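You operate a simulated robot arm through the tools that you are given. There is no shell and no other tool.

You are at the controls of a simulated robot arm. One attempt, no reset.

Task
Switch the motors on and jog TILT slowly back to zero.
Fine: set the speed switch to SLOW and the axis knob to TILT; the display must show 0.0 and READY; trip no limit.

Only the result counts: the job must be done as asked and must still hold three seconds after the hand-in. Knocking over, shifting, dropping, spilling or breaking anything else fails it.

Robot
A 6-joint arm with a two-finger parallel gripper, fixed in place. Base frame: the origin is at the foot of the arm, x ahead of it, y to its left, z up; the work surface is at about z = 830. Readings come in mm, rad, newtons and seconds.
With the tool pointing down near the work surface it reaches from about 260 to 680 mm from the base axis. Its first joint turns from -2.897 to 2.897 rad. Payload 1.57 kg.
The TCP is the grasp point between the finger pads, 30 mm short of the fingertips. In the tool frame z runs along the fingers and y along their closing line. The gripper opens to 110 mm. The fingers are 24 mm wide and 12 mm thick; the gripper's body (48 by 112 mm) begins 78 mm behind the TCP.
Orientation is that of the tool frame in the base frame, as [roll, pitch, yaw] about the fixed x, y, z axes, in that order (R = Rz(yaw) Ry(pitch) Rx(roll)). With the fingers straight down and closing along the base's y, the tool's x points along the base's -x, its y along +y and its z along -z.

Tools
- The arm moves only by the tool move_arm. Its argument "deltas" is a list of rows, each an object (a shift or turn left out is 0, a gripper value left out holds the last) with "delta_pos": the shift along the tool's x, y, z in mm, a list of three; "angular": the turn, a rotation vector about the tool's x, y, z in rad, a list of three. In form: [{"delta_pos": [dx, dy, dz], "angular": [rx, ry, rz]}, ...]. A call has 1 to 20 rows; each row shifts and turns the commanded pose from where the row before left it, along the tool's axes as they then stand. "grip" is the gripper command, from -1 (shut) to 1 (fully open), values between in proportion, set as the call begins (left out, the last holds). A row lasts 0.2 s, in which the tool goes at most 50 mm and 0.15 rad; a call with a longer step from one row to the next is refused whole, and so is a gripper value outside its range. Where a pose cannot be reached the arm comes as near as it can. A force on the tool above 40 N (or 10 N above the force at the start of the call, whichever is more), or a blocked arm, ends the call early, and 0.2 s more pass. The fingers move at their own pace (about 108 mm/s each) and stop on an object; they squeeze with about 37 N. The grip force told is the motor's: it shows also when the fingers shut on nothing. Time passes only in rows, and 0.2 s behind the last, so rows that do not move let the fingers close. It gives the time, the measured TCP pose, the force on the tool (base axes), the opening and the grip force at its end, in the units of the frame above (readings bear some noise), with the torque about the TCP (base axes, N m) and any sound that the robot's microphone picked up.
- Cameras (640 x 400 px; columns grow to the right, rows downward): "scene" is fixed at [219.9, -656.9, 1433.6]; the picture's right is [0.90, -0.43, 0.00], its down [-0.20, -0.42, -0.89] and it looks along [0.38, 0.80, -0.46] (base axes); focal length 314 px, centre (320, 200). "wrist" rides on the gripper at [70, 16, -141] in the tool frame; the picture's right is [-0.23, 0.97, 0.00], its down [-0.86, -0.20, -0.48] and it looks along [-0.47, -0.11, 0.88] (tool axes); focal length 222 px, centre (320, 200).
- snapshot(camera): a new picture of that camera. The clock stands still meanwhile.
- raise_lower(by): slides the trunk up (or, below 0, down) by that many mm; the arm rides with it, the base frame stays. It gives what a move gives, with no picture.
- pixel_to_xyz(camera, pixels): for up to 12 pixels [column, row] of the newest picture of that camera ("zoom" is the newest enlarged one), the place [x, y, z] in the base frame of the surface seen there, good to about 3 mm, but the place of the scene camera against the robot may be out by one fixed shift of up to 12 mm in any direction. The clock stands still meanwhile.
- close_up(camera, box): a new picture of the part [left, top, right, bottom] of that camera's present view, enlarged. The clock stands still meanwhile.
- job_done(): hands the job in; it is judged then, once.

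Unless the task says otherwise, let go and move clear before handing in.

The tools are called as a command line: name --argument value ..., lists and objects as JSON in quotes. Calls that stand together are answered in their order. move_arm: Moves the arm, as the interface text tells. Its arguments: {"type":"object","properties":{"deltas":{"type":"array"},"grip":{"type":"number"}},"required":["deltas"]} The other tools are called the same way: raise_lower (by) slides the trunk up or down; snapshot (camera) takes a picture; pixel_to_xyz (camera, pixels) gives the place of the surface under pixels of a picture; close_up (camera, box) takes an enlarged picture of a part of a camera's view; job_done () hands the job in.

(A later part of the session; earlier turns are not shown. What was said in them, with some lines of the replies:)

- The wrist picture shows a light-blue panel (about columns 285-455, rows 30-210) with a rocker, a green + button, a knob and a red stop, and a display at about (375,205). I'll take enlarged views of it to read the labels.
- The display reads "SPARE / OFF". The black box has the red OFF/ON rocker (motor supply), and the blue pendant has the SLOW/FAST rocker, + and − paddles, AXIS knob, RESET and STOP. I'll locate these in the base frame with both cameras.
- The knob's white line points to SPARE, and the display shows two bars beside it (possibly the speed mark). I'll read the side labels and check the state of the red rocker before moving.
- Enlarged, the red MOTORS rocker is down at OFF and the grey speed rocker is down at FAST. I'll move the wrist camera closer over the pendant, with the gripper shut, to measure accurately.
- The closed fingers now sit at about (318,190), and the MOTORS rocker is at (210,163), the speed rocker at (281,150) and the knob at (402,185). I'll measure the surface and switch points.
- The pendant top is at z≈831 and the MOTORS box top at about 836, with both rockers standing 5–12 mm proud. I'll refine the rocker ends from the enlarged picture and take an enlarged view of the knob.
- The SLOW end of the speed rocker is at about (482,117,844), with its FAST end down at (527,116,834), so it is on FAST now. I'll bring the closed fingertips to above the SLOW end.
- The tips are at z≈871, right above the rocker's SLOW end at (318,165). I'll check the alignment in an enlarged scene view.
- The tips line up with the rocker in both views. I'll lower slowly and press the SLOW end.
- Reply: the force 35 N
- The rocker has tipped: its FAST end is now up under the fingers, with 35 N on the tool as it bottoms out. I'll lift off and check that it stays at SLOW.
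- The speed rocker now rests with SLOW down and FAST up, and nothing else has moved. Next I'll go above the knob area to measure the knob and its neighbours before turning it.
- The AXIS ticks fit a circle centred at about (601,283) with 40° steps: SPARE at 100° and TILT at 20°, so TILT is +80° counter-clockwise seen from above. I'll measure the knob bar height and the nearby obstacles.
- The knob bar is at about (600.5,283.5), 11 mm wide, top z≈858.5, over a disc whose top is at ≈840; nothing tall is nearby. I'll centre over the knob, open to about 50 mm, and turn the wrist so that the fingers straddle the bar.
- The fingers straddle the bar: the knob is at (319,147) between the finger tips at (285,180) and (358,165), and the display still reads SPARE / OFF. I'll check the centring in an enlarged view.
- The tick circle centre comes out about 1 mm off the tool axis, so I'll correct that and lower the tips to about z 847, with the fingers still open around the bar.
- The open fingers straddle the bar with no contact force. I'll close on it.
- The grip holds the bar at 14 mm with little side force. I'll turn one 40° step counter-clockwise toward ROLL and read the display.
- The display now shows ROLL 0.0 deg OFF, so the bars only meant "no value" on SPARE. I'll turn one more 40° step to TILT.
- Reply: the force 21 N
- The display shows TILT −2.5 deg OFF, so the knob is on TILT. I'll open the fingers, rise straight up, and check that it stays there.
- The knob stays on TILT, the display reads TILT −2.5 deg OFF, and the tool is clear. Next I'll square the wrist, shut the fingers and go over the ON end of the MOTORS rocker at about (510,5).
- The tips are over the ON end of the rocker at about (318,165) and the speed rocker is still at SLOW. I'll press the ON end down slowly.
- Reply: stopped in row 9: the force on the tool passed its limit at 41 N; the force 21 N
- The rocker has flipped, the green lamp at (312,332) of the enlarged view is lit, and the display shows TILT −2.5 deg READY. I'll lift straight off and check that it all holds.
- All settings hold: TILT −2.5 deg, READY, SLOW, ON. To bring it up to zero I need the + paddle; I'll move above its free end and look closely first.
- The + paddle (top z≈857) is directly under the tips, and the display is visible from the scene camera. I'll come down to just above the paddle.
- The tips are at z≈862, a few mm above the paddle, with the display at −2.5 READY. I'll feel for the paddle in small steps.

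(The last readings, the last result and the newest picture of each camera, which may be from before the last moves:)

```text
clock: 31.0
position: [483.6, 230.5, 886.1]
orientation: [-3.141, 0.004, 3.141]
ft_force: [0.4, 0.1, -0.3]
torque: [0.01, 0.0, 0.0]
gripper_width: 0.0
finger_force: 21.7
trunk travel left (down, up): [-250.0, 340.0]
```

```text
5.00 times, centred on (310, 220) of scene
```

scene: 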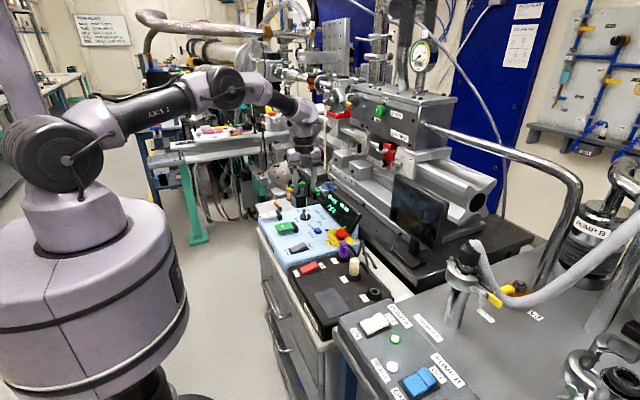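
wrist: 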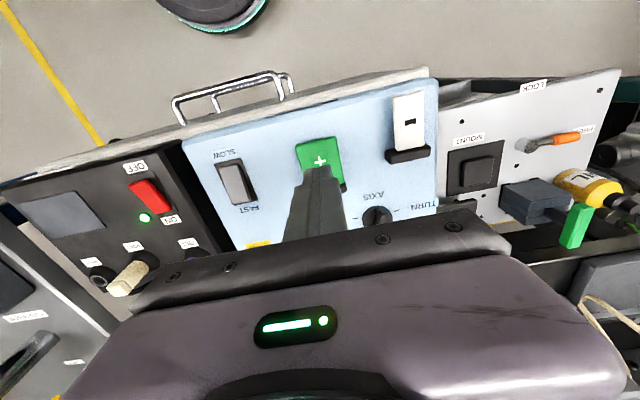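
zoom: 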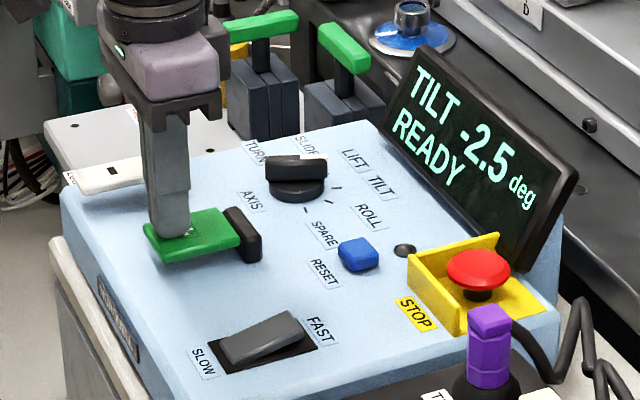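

There is no contact force yet at tip z≈856. I'll go down another 2 mm.

move_arm --deltas '[{"delta_pos": [0, 0, 1]}, {"delta_pos": [0, 0, 1]}]' --grip -1

close_up --camera "scene" --box '[250, 180, 370, 260]'

```text
clock: 31.6
position: [484.7, 229.2, 884.7]
orientation: [3.141, 0.004, -3.141]
ft_force: [0.2, -0.2, 0.4]
torque: [0.01, -0.01, -0.02]
gripper_width: 0.0
finger_force: 21.3
trunk travel left (down, up): [-250.0, 340.0]
```

```text
5.00 times, centred on (310, 220) of scene
```

zoom: 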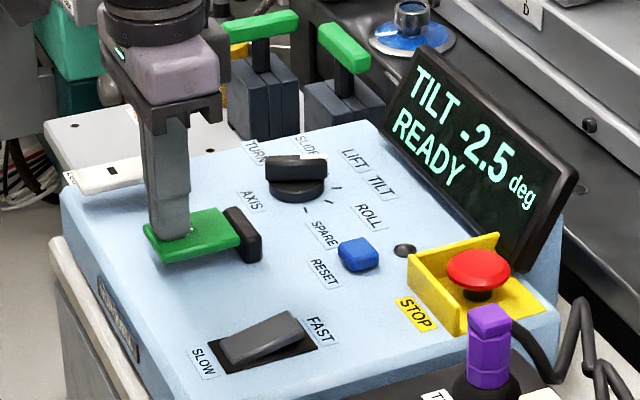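

There's still no contact force at tip z≈855 and the display is unchanged, so I'll go down 2 mm more.

move_arm --deltas '[{"delta_pos": [0, 0, 1]}, {"delta_pos": [0, 0, 1]}]' --grip -1

close_up --camera "scene" --box '[250, 180, 370, 260]'

```text
clock: 32.2
position: [484.7, 229.1, 883.9]
orientation: [3.14, 0.005, 3.141]
ft_force: [-1.0, 0.7, 1.8]
torque: [0.0, 0.03, 0.02]
gripper_width: 0.0
finger_force: 20.6
trunk travel left (down, up): [-250.0, 340.0]
```

```text
5.00 times, centred on (310, 220) of scene
```

zoom: 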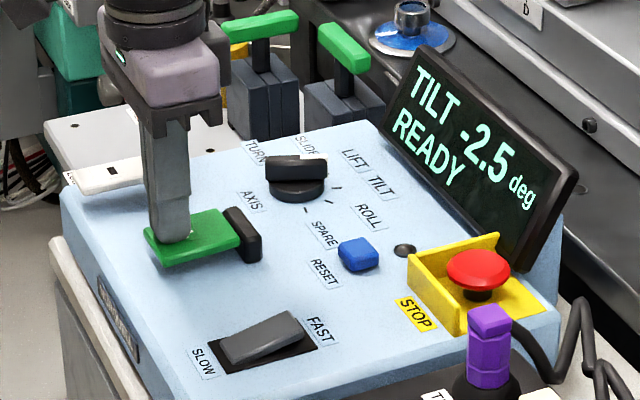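

Light contact is starting (about 1.8 N) at tip z≈853, with the display still at −2.5. I'll press 2 mm further.

move_arm --deltas '[{"delta_pos": [0, 0, 1]}, {"delta_pos": [0, 0, 1]}]' --grip -1

close_up --camera "scene" --box '[250, 180, 370, 260]'

```text
clock: 32.8
position: [484.2, 230.0, 879.7]
orientation: [3.14, 0.003, 3.142]
ft_force: [0.3, 0.2, 2.0]
torque: [0.02, -0.04, 0.04]
gripper_width: 0.0
finger_force: 21.3
trunk travel left (down, up): [-250.0, 340.0]
```

```text
5.00 times, centred on (310, 220) of scene
```

zoom: 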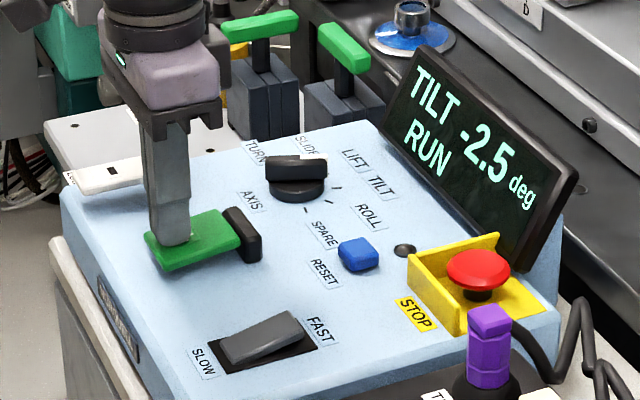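

The display changed to RUN at −2.5, so the paddle is engaged at about 2 N. I'll hold briefly to see the direction and rate.

move_arm --deltas '[{"delta_pos": [0, 0, 0]}]' --grip -1

close_up --camera "scene" --box '[250, 180, 370, 260]'

```text
clock: 33.2
position: [484.5, 229.4, 880.9]
orientation: [3.141, 0.002, 3.141]
ft_force: [0.8, 0.5, 2.4]
torque: [0.0, -0.02, 0.02]
gripper_width: 0.2
finger_force: 20.9
trunk travel left (down, up): [-250.0, 340.0]
```

```text
5.00 times, centred on (310, 220) of scene
```

zoom: 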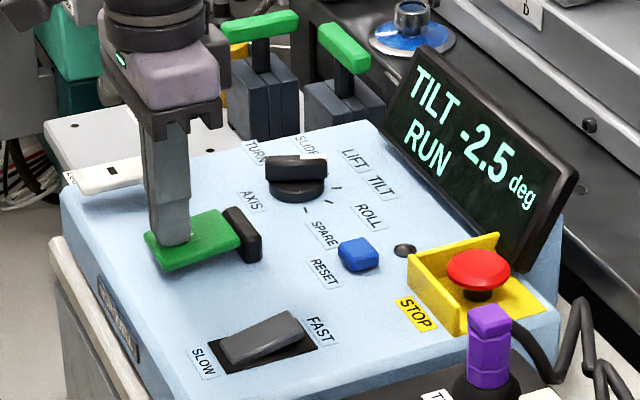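

It shows RUN and still −2.5 after 0.4 s, so the rate is slow. I'll hold a little longer.

move_arm --deltas '[{"delta_pos": [0, 0, 0]}, {"delta_pos": [0, 0, 0]}]' --grip -1

close_up --camera "scene" --box '[250, 180, 370, 260]'

```text
clock: 33.8
position: [484.5, 229.9, 880.7]
orientation: [3.141, 0.003, -3.141]
ft_force: [0.6, 0.4, 2.7]
torque: [0.0, -0.04, -0.02]
gripper_width: 0.1
finger_force: 21.6
trunk travel left (down, up): [-250.0, 340.0]
```

```text
5.00 times, centred on (310, 220) of scene
```

zoom: 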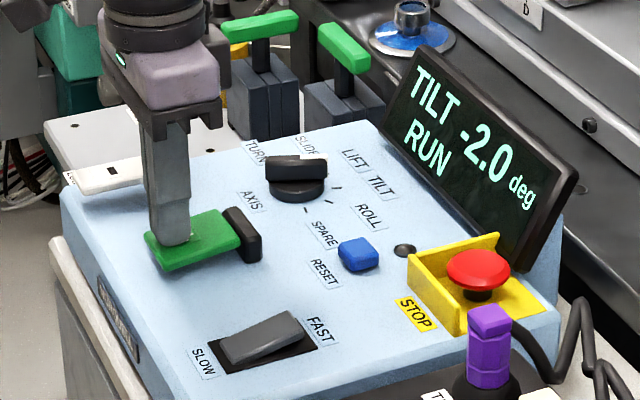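

The display went to −2.0, so + moves toward zero. I'll continue in short holds to learn the rate.

move_arm --deltas '[{"delta_pos": [0, 0, 0]}]' --grip -1

close_up --camera "scene" --box '[250, 180, 370, 260]'

```text
clock: 34.2
position: [483.9, 230.0, 880.8]
orientation: [3.141, 0.003, 3.142]
ft_force: [1.2, 0.9, 3.0]
torque: [0.03, -0.12, -0.02]
gripper_width: 0.0
finger_force: 21.3
trunk travel left (down, up): [-250.0, 340.0]
```

```text
5.00 times, centred on (310, 220) of scene
```

zoom: 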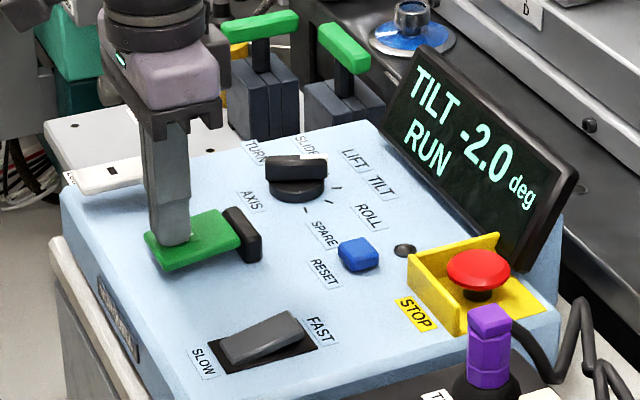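

It still reads −2.0, so the value moves in 0.5° steps. I'll hold another 0.4 s.

move_arm --deltas '[{"delta_pos": [0, 0, 0]}]' --grip -1

close_up --camera "scene" --box '[250, 180, 370, 260]'

```text
clock: 34.6
position: [483.2, 229.6, 881.1]
orientation: [3.142, 0.003, -3.141]
ft_force: [0.1, 0.4, 3.2]
torque: [0.04, -0.07, -0.03]
gripper_width: 0.0
finger_force: 21.9
trunk travel left (down, up): [-250.0, 340.0]
```

```text
5.00 times, centred on (310, 220) of scene
```

zoom: 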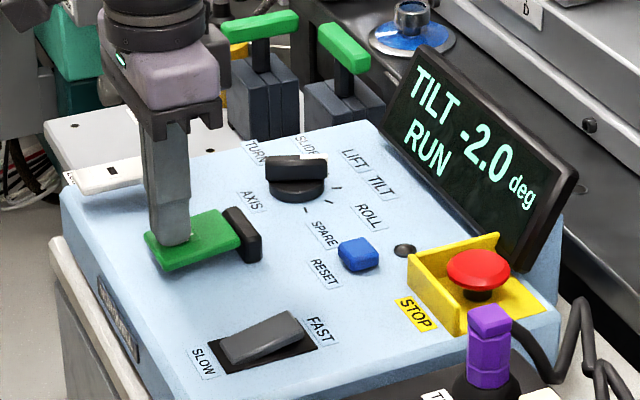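

It reads −2.0 RUN at 34.6 s. I'll hold another 0.4 s.

move_arm --deltas '[{"delta_pos": [0, 0, 0]}]' --grip -1

close_up --camera "scene" --box '[250, 180, 370, 260]'

```text
clock: 35.0
position: [482.6, 229.0, 880.5]
orientation: [-3.14, 0.003, 3.141]
ft_force: [1.2, 0.0, 2.2]
torque: [0.01, -0.02, -0.01]
gripper_width: 0.0
finger_force: 20.9
trunk travel left (down, up): [-250.0, 340.0]
```

```text
5.00 times, centred on (310, 220) of scene
```

zoom: 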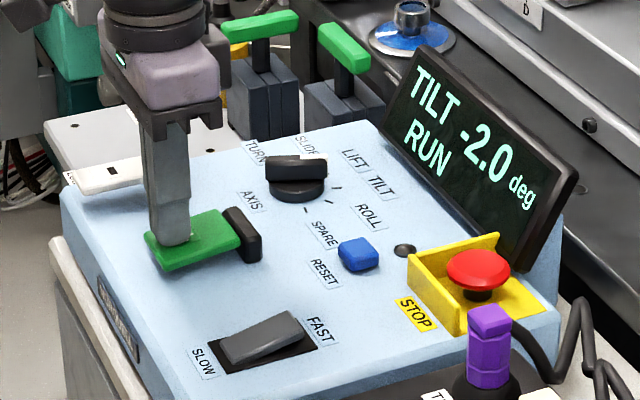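

It reads −2.0 at 35.0 s. I'll hold on in slightly longer spells.

move_arm --deltas '[{"delta_pos": [0, 0, 0]}, {"delta_pos": [0, 0, 0]}]' --grip -1

close_up --camera "scene" --box '[250, 180, 370, 260]'

```text
clock: 35.6
position: [484.2, 230.0, 880.8]
orientation: [3.141, 0.004, -3.141]
ft_force: [0.0, 0.7, 3.1]
torque: [0.01, 0.0, -0.01]
gripper_width: 0.1
finger_force: 21.2
trunk travel left (down, up): [-250.0, 340.0]
```

```text
5.00 times, centred on (310, 220) of scene
```

zoom: 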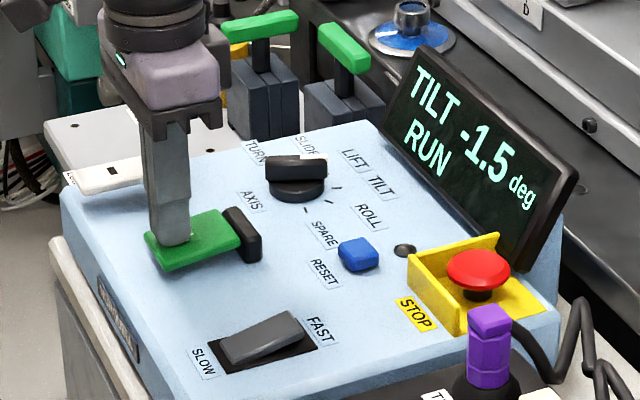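

It now reads −1.5, so each 0.5° takes about 1.8 s. I'll keep holding in 0.4 s spells to time the next change.

move_arm --deltas '[{"delta_pos": [0, 0, 0]}, {"delta_pos": [0, 0, 0]}, {"delta_pos": [0, 0, 0]}, {"delta_pos": [0, 0, 0]}]' --grip -1

close_up --camera "scene" --box '[250, 180, 370, 260]'

```text
clock: 36.6
position: [484.2, 229.6, 880.1]
orientation: [3.141, 0.004, -3.141]
ft_force: [1.0, -0.3, 2.0]
torque: [0.03, -0.02, 0.01]
gripper_width: 0.0
finger_force: 21.0
trunk travel left (down, up): [-250.0, 340.0]
```

```text
5.00 times, centred on (310, 220) of scene
```

zoom: 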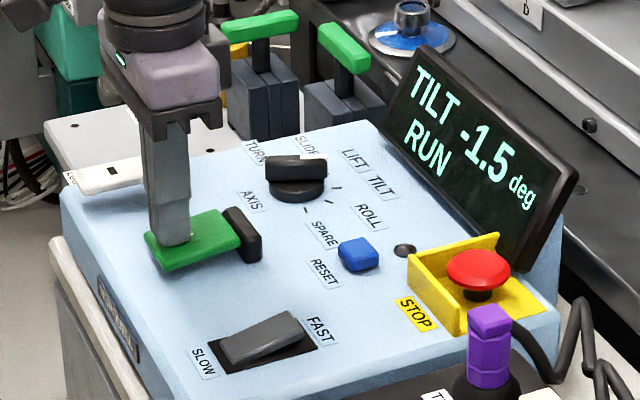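

It reads −1.5 at 36.6 s. I'll hold 0.4 s more.

move_arm --deltas '[{"delta_pos": [0, 0, 0]}]' --grip -1

close_up --camera "scene" --box '[250, 180, 370, 260]'

```text
clock: 37.0
position: [483.3, 229.6, 880.5]
orientation: [-3.141, 0.003, -3.141]
ft_force: [0.6, 0.1, 2.9]
torque: [-0.02, -0.03, 0.05]
gripper_width: 0.0
finger_force: 21.2
trunk travel left (down, up): [-250.0, 340.0]
```

```text
5.00 times, centred on (310, 220) of scene
```

zoom: 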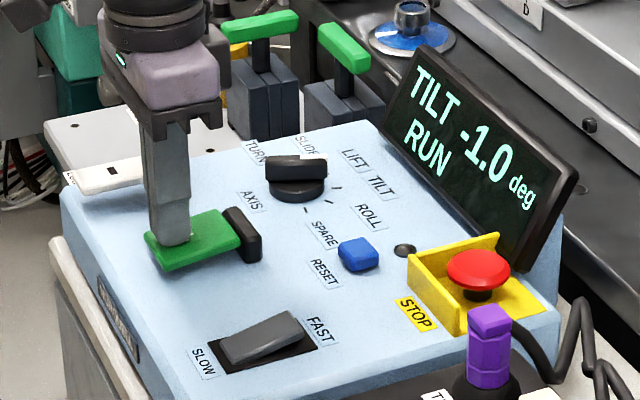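

It changed to −1.0 between 36.6 and 37.0 s; the next change should come near 38.4 s. I'll hold 1 s, then read.

move_arm --deltas '[{"delta_pos": [0, 0, 0]}, {"delta_pos": [0, 0, 0]}, {"delta_pos": [0, 0, 0]}, {"delta_pos": [0, 0, 0]}]' --grip -1

close_up --camera "scene" --box '[250, 180, 370, 260]'

```text
clock: 38.0
position: [484.6, 229.9, 881.7]
orientation: [3.14, 0.003, -3.141]
ft_force: [0.1, 0.1, 1.4]
torque: [0.0, -0.05, 0.01]
gripper_width: 0.1
finger_force: 21.1
trunk travel left (down, up): [-250.0, 340.0]
```

```text
5.00 times, centred on (310, 220) of scene
```

zoom: 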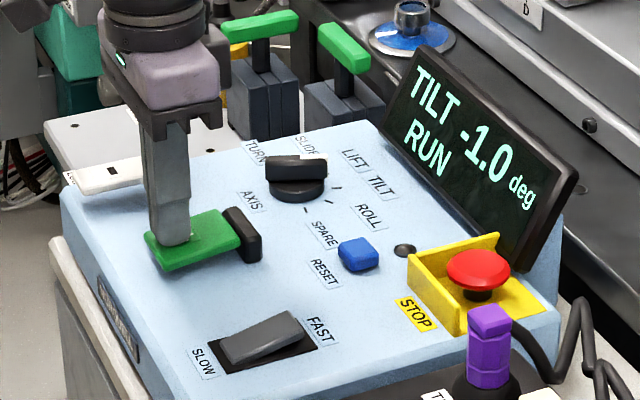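

It reads −1.0 RUN at 38.0 s. I'll hold another 0.4 s.

move_arm --deltas '[{"delta_pos": [0, 0, 0]}]' --grip -1

close_up --camera "scene" --box '[250, 180, 370, 260]'

```text
clock: 38.4
position: [483.6, 229.0, 881.0]
orientation: [-3.141, 0.004, 3.141]
ft_force: [1.1, 0.0, 2.0]
torque: [0.01, -0.01, 0.02]
gripper_width: 0.0
finger_force: 21.4
trunk travel left (down, up): [-250.0, 340.0]
```

```text
5.00 times, centred on (310, 220) of scene
```

zoom: 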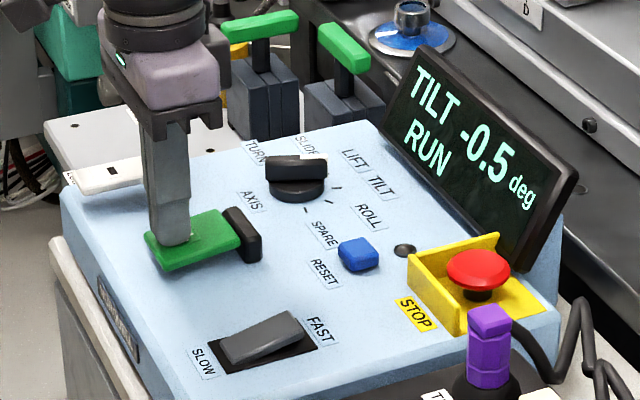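

It reads −0.5 at 38.4 s, changed between 38.0 and 38.4 s; zero should come near 39.8 s. I'll hold 1 s and then step finely.

move_arm --deltas '[{"delta_pos": [0, 0, 0]}, {"delta_pos": [0, 0, 0]}, {"delta_pos": [0, 0, 0]}, {"delta_pos": [0, 0, 0]}]' --grip -1

close_up --camera "scene" --box '[250, 180, 370, 260]'

```text
clock: 39.4
position: [484.3, 228.9, 881.3]
orientation: [-3.141, 0.002, 3.141]
ft_force: [0.6, -0.4, 3.0]
torque: [-0.04, -0.05, -0.02]
gripper_width: 0.0
finger_force: 21.6
trunk travel left (down, up): [-250.0, 340.0]
```

```text
5.00 times, centred on (310, 220) of scene
```

zoom: 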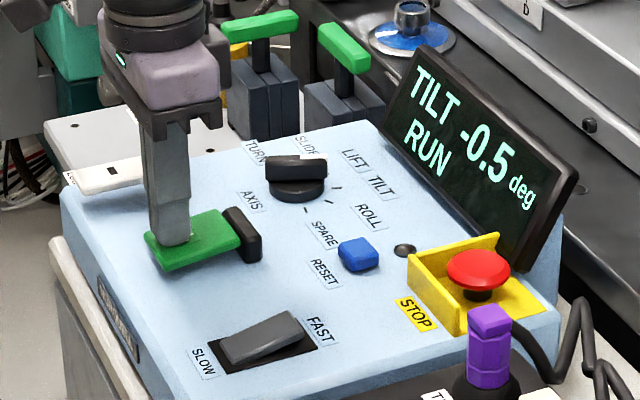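

It reads −0.5 RUN at 39.4 s. I'll hold one more 0.4 s.

move_arm --deltas '[{"delta_pos": [0, 0, 0]}]' --grip -1

close_up --camera "scene" --box '[250, 180, 370, 260]'

```text
clock: 39.8
position: [482.6, 229.2, 881.1]
orientation: [3.141, 0.003, 3.14]
ft_force: [0.4, -0.8, 2.3]
torque: [-0.01, -0.05, 0.01]
gripper_width: 0.1
finger_force: 21.3
trunk travel left (down, up): [-250.0, 340.0]
```

```text
5.00 times, centred on (310, 220) of scene
```

zoom: 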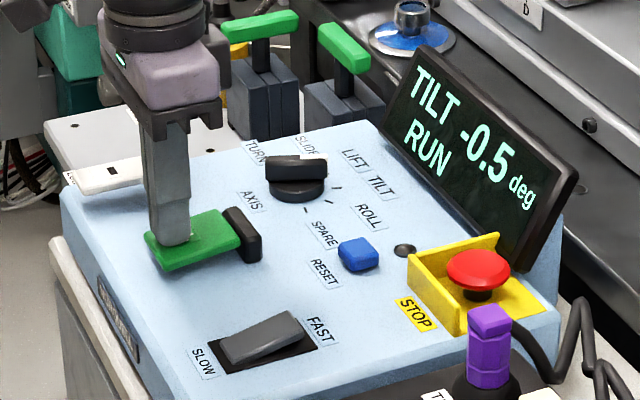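

It still reads −0.5 at 39.8 s. I'll hold another 0.4 s.

move_arm --deltas '[{"delta_pos": [0, 0, 0]}]' --grip -1

close_up --camera "scene" --box '[250, 180, 370, 260]'

```text
clock: 40.2
position: [485.0, 228.3, 880.9]
orientation: [-3.14, 0.003, 3.141]
ft_force: [-0.2, 0.4, 3.1]
torque: [0.03, -0.04, 0.01]
gripper_width: 0.0
finger_force: 21.3
trunk travel left (down, up): [-250.0, 340.0]
```

```text
5.00 times, centred on (310, 220) of scene
```

zoom: 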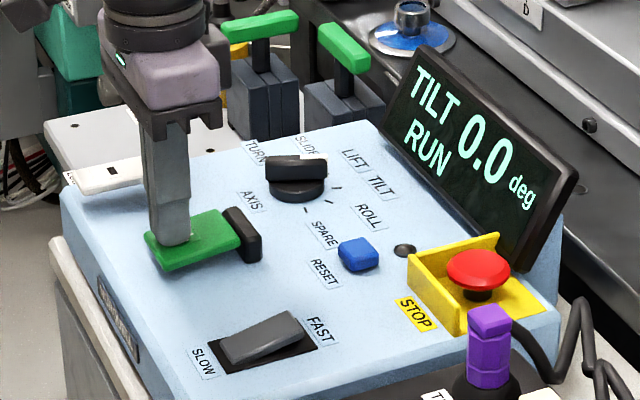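

It now reads 0.0 RUN; with about 1.65 s per step the middle of the 0.0 band is near 40.8 s. I'll hold two rows more, then lift off the paddle quickly.

move_arm --deltas '[{"delta_pos": [0, 0, 0]}, {"delta_pos": [0, 0, 0]}, {"delta_pos": [0, 0, -12]}, {"delta_pos": [0, 0, -15]}, {"delta_pos": [0, 0, 0]}]' --grip -1

close_up --camera "scene" --box '[250, 180, 370, 260]'

```text
clock: 41.4
position: [483.9, 229.8, 907.2]
orientation: [-3.141, 0.003, -3.141]
ft_force: [-0.6, 0.2, 0.7]
torque: [0.06, 0.0, 0.0]
gripper_width: 0.0
finger_force: 21.4
trunk travel left (down, up): [-250.0, 340.0]
```

```text
5.00 times, centred on (310, 220) of scene
```

zoom: 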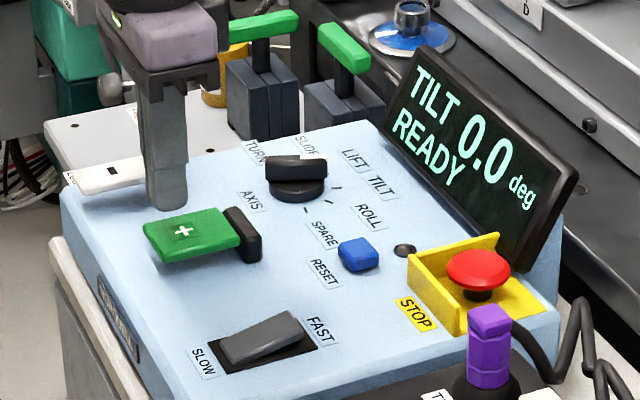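

The display shows TILT 0.0 deg READY, and the paddle has sprung back up. I'll raise the arm well clear, wait a little, and check everything once more.

move_arm --deltas '[{"delta_pos": [0, 0, -30]}, {"delta_pos": [0, 0, -35]}, {"delta_pos": [0, 0, -35]}, {"delta_pos": [0, 0, -35]}, {"delta_pos": [0, 0, -35]}, {"delta_pos": [0, 0, 0]}, {"delta_pos": [0, 0, 0]}, {"delta_pos": [0, 0, 0]}, {"delta_pos": [0, 0, 0]}, {"delta_pos": [0, 0, 0]}, {"delta_pos": [0, 0, 0]}, {"delta_pos": [0, 0, 0]}, {"delta_pos": [0, 0, 0]}, {"delta_pos": [0, 0, 0]}, {"delta_pos": [0, 0, 0]}]' --grip -1

close_up --camera "scene" --box '[250, 180, 390, 290]'

snapshot --camera "scene"

snapshot --camera "wrist"

```text
clock: 44.6
position: [483.1, 229.9, 1077.9]
orientation: [3.141, 0.003, -3.141]
ft_force: [1.1, -0.2, -0.2]
torque: [0.01, -0.01, 0.01]
gripper_width: 0.1
finger_force: 21.0
trunk travel left (down, up): [-250.0, 340.0]
```

```text
3.64 times, centred on (320, 235) of scene
```

zoom: 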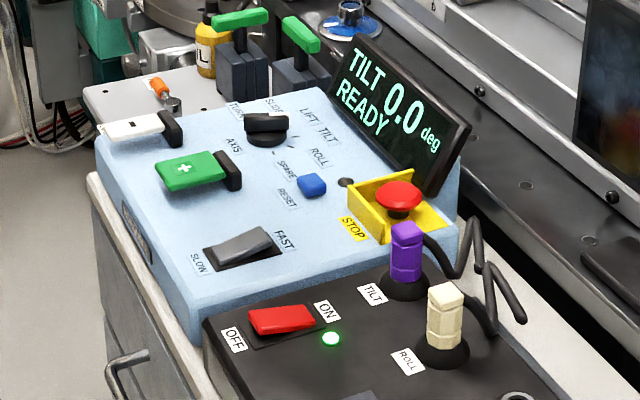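

```text
taken
```

scene: 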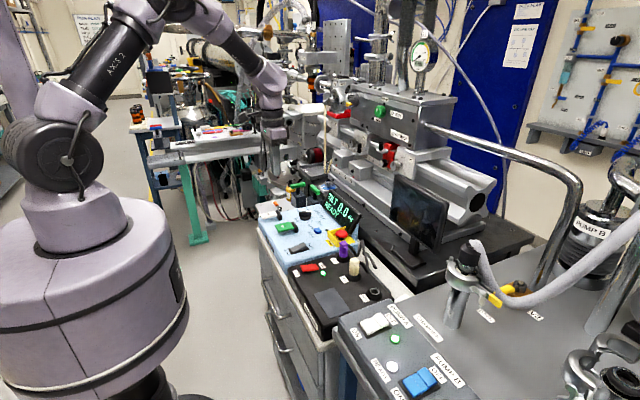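

```text
taken
```

wrist: 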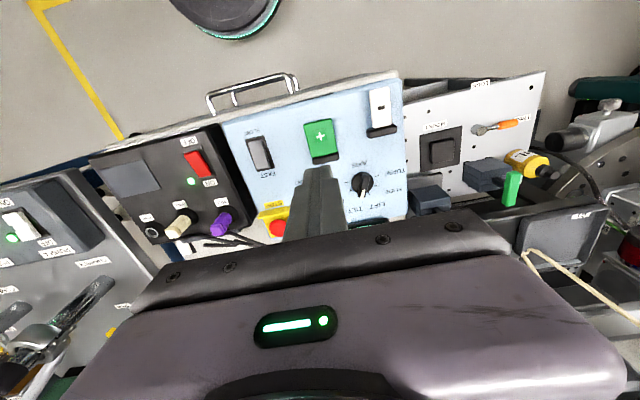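

After more than three seconds the display still shows TILT 0.0 deg READY. The MOTORS lamp at (331,339) of the enlarged view is lit, the speed switch is at SLOW, the knob is on TILT, and the arm is clear. I'm handing in.

job_done

```text
The job is handed in.
```

I switched the motors on and jogged TILT from −2.5 back to zero at SLOW. When I handed in, the display read TILT 0.0 deg READY.

- **Settings:** the speed switch is at SLOW, the axis knob is on TILT, and the MOTORS rocker is ON with its lamp lit.
- **Jog:** I held the + paddle about 8 s and let go partway through the 0.0 reading. The display kept 0.0 READY for more than three seconds afterwards.
- **Limits and surroundings:** I saw no limit trip on the display. The last pictures show nothing else shifted or knocked over, and the arm is raised clear of the panel.

The display moves in 0.5° steps, so the true angle could be slightly off zero within the 0.0 reading.
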